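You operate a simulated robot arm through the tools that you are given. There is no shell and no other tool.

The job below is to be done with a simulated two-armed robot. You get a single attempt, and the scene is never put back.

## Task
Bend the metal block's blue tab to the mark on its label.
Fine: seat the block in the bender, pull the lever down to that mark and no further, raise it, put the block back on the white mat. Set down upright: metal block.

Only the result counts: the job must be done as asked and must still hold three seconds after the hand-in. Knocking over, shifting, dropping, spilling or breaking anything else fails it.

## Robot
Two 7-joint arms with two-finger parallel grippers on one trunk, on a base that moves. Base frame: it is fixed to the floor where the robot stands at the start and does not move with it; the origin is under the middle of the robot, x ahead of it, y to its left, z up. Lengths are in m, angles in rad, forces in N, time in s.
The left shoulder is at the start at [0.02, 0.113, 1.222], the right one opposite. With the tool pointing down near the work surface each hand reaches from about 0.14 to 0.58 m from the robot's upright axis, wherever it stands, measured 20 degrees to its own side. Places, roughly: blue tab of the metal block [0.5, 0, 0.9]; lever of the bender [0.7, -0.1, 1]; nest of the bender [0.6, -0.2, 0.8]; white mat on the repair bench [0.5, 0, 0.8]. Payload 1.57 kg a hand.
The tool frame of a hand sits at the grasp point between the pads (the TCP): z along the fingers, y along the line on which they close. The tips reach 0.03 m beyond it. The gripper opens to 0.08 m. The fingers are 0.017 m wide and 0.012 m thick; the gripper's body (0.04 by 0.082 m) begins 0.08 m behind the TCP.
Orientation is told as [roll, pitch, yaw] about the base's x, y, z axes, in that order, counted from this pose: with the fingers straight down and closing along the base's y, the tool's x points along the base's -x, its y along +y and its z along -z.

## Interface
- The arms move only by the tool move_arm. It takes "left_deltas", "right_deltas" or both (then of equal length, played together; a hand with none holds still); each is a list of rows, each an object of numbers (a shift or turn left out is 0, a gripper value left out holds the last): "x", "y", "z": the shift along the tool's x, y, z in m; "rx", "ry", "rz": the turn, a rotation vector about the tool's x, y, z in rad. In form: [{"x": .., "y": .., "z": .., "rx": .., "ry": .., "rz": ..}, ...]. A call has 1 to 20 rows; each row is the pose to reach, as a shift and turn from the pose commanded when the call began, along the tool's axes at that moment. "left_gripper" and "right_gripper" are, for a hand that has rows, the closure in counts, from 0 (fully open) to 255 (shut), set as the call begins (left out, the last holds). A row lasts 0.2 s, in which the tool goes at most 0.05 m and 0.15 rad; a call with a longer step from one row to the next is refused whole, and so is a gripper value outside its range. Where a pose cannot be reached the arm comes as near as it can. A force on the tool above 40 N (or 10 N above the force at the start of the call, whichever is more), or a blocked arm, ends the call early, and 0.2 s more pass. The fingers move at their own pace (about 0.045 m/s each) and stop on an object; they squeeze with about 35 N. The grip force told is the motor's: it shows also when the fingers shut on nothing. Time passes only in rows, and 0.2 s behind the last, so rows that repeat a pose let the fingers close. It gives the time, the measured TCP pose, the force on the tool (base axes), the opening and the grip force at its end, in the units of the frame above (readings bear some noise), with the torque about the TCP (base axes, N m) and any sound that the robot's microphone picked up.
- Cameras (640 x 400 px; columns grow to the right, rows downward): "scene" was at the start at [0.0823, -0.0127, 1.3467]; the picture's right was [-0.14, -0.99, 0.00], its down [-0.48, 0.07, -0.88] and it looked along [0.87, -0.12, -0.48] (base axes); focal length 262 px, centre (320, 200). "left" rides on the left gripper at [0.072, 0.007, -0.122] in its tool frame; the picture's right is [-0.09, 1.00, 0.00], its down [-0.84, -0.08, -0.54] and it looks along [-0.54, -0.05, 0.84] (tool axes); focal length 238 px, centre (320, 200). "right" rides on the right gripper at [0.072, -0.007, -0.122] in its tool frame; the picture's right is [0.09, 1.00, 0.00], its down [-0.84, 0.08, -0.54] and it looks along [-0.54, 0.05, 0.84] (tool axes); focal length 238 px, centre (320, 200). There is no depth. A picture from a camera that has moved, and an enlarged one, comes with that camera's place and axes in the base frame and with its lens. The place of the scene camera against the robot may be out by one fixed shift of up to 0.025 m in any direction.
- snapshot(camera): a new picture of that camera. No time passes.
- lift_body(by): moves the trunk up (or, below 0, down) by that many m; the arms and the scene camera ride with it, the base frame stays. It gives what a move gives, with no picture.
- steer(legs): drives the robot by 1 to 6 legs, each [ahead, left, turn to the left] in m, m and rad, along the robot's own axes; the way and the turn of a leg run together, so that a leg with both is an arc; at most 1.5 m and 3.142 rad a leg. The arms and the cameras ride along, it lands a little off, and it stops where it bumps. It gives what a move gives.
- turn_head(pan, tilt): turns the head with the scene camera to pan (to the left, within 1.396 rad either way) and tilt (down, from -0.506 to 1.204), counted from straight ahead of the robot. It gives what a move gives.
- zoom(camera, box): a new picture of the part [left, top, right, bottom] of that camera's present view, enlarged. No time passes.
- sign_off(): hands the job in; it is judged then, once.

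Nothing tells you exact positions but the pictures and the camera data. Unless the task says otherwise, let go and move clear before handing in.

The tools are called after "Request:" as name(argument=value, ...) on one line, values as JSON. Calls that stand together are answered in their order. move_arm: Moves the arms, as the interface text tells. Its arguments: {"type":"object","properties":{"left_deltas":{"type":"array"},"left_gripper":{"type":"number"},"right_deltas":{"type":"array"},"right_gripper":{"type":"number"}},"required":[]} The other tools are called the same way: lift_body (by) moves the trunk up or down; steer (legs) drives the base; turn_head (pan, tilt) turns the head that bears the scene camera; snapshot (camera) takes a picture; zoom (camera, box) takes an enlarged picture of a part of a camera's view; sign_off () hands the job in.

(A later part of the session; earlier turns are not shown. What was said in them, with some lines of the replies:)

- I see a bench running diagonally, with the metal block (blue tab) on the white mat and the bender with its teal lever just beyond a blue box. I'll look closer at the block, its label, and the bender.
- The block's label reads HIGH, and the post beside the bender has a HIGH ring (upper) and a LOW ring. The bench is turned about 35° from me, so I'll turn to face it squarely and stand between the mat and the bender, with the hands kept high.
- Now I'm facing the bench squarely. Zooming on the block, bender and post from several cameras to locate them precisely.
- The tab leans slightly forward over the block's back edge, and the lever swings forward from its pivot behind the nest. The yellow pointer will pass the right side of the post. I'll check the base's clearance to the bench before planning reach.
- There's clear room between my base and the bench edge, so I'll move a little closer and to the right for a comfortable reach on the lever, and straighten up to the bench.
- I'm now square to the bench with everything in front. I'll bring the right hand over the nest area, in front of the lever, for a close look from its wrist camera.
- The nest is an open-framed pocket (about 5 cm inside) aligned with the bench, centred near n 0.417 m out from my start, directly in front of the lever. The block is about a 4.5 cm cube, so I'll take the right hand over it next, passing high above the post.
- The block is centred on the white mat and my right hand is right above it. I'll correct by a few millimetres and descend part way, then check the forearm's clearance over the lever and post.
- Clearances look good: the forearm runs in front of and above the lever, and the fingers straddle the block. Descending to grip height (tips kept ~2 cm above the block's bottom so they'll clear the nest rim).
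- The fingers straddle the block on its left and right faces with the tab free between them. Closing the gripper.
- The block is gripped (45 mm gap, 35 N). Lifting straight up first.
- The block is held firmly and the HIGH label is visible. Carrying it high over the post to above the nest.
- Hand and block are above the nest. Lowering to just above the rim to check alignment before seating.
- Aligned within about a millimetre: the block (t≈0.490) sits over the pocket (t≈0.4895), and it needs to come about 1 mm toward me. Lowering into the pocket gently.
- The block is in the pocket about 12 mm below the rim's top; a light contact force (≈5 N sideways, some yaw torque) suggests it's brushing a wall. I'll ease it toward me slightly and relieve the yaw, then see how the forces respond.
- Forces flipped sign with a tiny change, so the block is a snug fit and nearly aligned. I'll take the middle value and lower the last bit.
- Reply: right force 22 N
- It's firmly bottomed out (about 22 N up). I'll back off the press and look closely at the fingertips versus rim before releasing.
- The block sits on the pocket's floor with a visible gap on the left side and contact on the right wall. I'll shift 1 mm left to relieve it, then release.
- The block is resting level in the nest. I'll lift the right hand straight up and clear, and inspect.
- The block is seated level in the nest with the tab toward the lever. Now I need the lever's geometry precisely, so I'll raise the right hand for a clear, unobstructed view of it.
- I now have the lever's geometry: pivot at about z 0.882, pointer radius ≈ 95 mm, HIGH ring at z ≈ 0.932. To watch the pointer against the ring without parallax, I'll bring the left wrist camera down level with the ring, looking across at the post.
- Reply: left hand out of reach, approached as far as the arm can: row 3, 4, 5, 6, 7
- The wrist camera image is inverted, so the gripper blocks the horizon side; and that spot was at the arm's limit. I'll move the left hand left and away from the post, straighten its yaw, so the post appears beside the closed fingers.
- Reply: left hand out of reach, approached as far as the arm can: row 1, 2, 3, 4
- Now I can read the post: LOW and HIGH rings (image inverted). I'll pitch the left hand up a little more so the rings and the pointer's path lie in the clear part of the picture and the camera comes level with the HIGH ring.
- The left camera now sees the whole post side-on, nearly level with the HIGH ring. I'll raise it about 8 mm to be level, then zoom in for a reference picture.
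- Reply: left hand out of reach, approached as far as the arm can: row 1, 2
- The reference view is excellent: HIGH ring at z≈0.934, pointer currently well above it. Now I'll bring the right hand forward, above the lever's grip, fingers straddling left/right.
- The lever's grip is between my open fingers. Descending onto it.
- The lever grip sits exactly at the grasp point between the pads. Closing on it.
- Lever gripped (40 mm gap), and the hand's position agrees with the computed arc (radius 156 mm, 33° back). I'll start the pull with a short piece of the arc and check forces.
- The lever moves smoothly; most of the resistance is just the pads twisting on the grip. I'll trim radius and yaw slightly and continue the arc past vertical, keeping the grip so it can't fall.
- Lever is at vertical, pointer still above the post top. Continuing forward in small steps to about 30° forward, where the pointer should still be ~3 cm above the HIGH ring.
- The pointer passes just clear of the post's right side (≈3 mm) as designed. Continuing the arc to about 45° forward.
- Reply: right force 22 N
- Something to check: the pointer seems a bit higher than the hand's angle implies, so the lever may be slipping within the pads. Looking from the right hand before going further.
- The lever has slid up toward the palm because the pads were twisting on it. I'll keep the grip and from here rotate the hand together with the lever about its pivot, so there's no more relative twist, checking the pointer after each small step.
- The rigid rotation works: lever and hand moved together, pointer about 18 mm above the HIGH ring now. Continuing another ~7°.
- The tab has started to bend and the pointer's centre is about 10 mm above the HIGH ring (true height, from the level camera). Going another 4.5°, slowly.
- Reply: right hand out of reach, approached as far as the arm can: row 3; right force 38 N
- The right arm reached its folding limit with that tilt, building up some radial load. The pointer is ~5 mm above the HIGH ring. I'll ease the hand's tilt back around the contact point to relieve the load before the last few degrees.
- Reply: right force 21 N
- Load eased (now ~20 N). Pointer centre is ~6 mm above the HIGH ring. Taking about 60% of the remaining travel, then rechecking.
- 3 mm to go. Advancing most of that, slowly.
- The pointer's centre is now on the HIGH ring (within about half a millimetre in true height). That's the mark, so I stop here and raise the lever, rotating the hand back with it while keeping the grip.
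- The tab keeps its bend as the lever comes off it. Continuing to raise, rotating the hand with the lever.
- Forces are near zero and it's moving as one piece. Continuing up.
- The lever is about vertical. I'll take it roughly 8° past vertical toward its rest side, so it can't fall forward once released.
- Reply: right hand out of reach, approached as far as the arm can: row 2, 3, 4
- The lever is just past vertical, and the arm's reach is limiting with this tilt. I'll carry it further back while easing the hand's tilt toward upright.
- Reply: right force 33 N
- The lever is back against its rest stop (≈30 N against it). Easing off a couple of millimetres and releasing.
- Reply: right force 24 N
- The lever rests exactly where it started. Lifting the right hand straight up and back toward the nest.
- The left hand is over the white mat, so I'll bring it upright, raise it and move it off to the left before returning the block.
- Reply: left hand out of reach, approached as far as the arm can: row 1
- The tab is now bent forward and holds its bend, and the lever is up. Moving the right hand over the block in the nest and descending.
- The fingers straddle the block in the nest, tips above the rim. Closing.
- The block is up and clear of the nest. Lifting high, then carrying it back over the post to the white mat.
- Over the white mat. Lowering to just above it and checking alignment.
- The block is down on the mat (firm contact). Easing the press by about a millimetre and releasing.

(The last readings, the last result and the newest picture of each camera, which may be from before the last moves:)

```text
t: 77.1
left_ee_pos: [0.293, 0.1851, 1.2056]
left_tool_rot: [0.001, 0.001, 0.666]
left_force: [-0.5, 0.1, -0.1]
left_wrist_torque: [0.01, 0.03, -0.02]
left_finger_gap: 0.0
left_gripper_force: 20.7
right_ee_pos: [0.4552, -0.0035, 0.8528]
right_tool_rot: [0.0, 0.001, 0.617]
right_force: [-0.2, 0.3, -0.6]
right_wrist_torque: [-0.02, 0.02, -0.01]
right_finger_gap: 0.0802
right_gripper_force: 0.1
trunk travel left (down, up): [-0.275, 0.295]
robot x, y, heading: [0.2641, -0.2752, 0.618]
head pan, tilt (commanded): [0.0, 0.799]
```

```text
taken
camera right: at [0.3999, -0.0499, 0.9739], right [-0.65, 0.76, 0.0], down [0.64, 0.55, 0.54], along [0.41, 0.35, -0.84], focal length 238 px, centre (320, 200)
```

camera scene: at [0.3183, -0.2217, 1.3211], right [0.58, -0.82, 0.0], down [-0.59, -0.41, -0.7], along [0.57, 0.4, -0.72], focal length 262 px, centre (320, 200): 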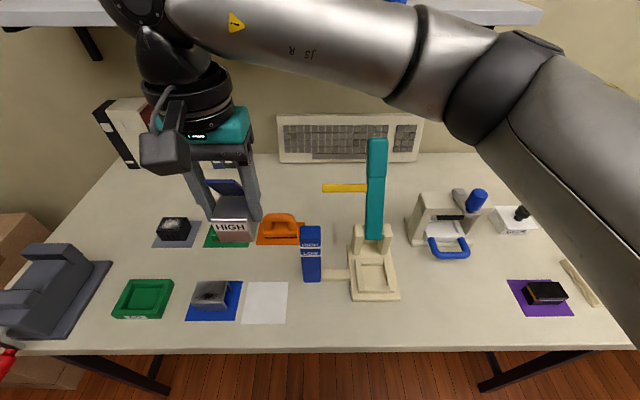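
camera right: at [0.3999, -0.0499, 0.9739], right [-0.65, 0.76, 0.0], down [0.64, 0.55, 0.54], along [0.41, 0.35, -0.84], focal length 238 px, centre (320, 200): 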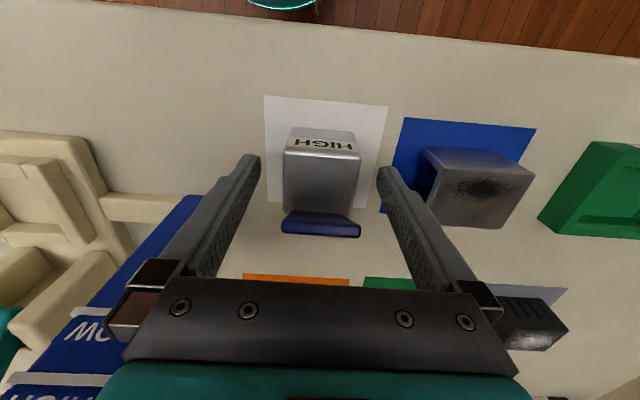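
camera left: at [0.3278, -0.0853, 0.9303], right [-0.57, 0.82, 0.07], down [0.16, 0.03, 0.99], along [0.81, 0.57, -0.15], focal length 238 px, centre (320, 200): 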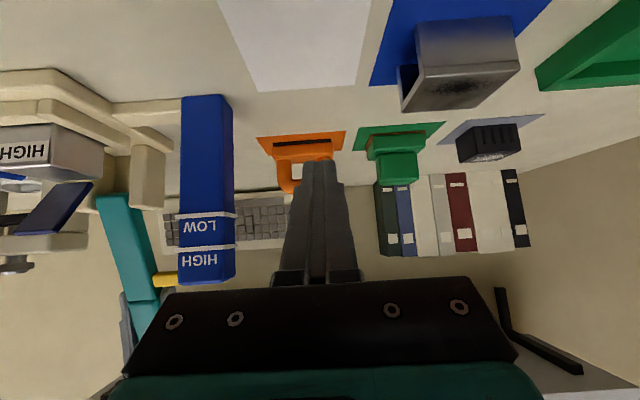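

Released. Lifting the right hand straight up, then moving right and clear of everything.

Request:
move_arm(right_deltas=[{"z": -0.03}, {"z": -0.07}, {"z": -0.115}, {"z": -0.16}, {"z": -0.205}, {"z": -0.25}, {"z": -0.29}, {"y": -0.04, "z": -0.32}, {"y": -0.085, "z": -0.34}, {"y": -0.13, "z": -0.35}, {"y": -0.175, "z": -0.35}, {"y": -0.22, "z": -0.35}, {"y": -0.265, "z": -0.35}])

Request:
snapshot(camera="scene")

Request:
zoom(camera="scene", box=[230, 250, 310, 330])

Request:
zoom(camera="scene", box=[290, 130, 430, 310])

Request:
snapshot(camera="left")

```text
t: 79.9
left_ee_pos: [0.2915, 0.1835, 1.2061]
left_tool_rot: [-0.001, -0.001, 0.668]
left_force: [0.2, 0.3, 0.4]
left_wrist_torque: [0.02, 0.03, 0.0]
left_finger_gap: 0.0001
left_gripper_force: 21.7
right_ee_pos: [0.6089, -0.2234, 1.2016]
right_tool_rot: [0.001, 0.001, 0.616]
right_force: [0.3, -0.6, -0.1]
right_wrist_torque: [0.03, 0.0, 0.04]
right_finger_gap: 0.0797
right_gripper_force: 0.0
trunk travel left (down, up): [-0.275, 0.295]
robot x, y, heading: [0.2623, -0.2762, 0.617]
head pan, tilt (commanded): [0.0, 0.799]
```

```text
taken
camera scene: at [0.3183, -0.2226, 1.3212], right [0.58, -0.82, 0.0], down [-0.59, -0.41, -0.7], along [0.57, 0.4, -0.72], focal length 262 px, centre (320, 200)
```

scene: 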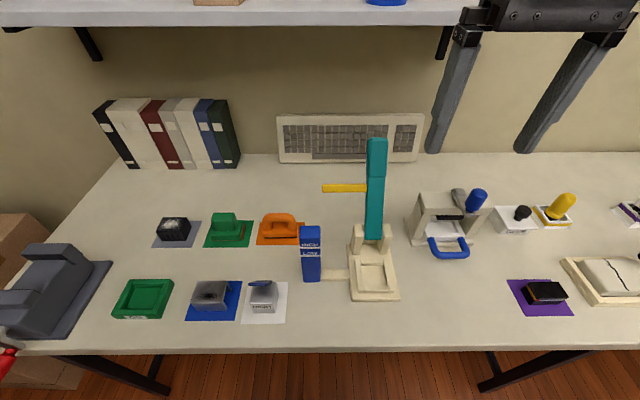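

```text
5.00 times, centred on (270, 290) of scene
camera zoom: at [0.3183, -0.2226, 1.3212], right [0.58, -0.82, 0.0], down [-0.59, -0.41, -0.7], along [0.57, 0.4, -0.72], focal length 1309 px, centre (570, -250)
```

zoom: 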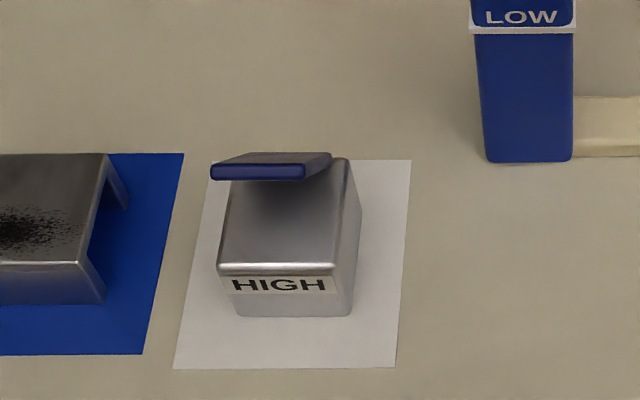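

```text
2.22 times, centred on (360, 220) of scene
camera zoom: at [0.3183, -0.2226, 1.3212], right [0.58, -0.82, 0.0], down [-0.59, -0.41, -0.7], along [0.57, 0.4, -0.72], focal length 582 px, centre (231, 156)
```

zoom: 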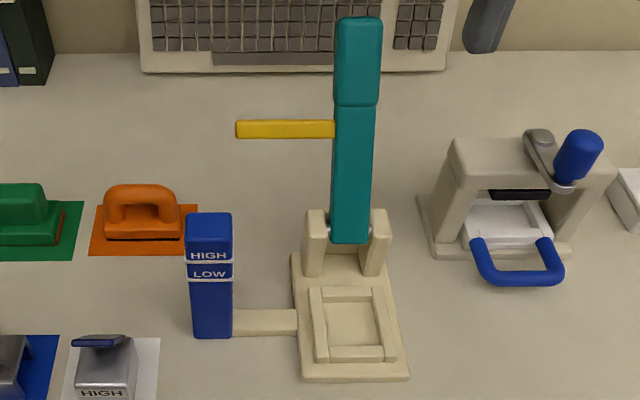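

```text
taken
camera left: at [0.2322, 0.1444, 1.327], right [-0.54, 0.84, 0.0], down [0.7, 0.46, 0.54], along [0.46, 0.3, -0.84], focal length 238 px, centre (320, 200)
```

left: 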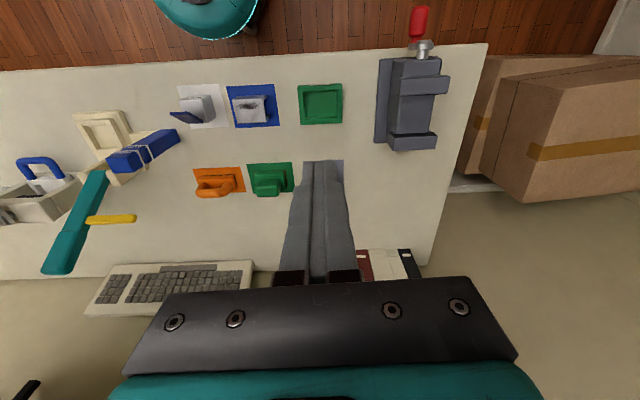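

The block stands upright and centred on the white mat, its tab bent to HIGH. The lever is back at its rest, nothing else looks moved, and both hands are clear. Handing in.

Request:
sign_off()

```text
The job is handed in.
```

The job is handed in. I bent the block's blue tab to the HIGH mark and set the block back upright in the centre of the white mat.

- **Bend:** I pulled the lever until its pointer was level with the HIGH ring. By the wrist camera it ended about half a millimetre below the ring's centre, so any overshoot is that small. The tab kept its bend when the lever came off. I did not measure the tab's angle on its own.
- **Lever:** During the pull the lever slid inside the grip. I kept hold of it and turned the hand with it for the rest of the stroke. It is back at its starting rest position.
- **Surroundings:** The final pictures show nothing else on the bench moved or knocked over. Both hands are empty and clear.
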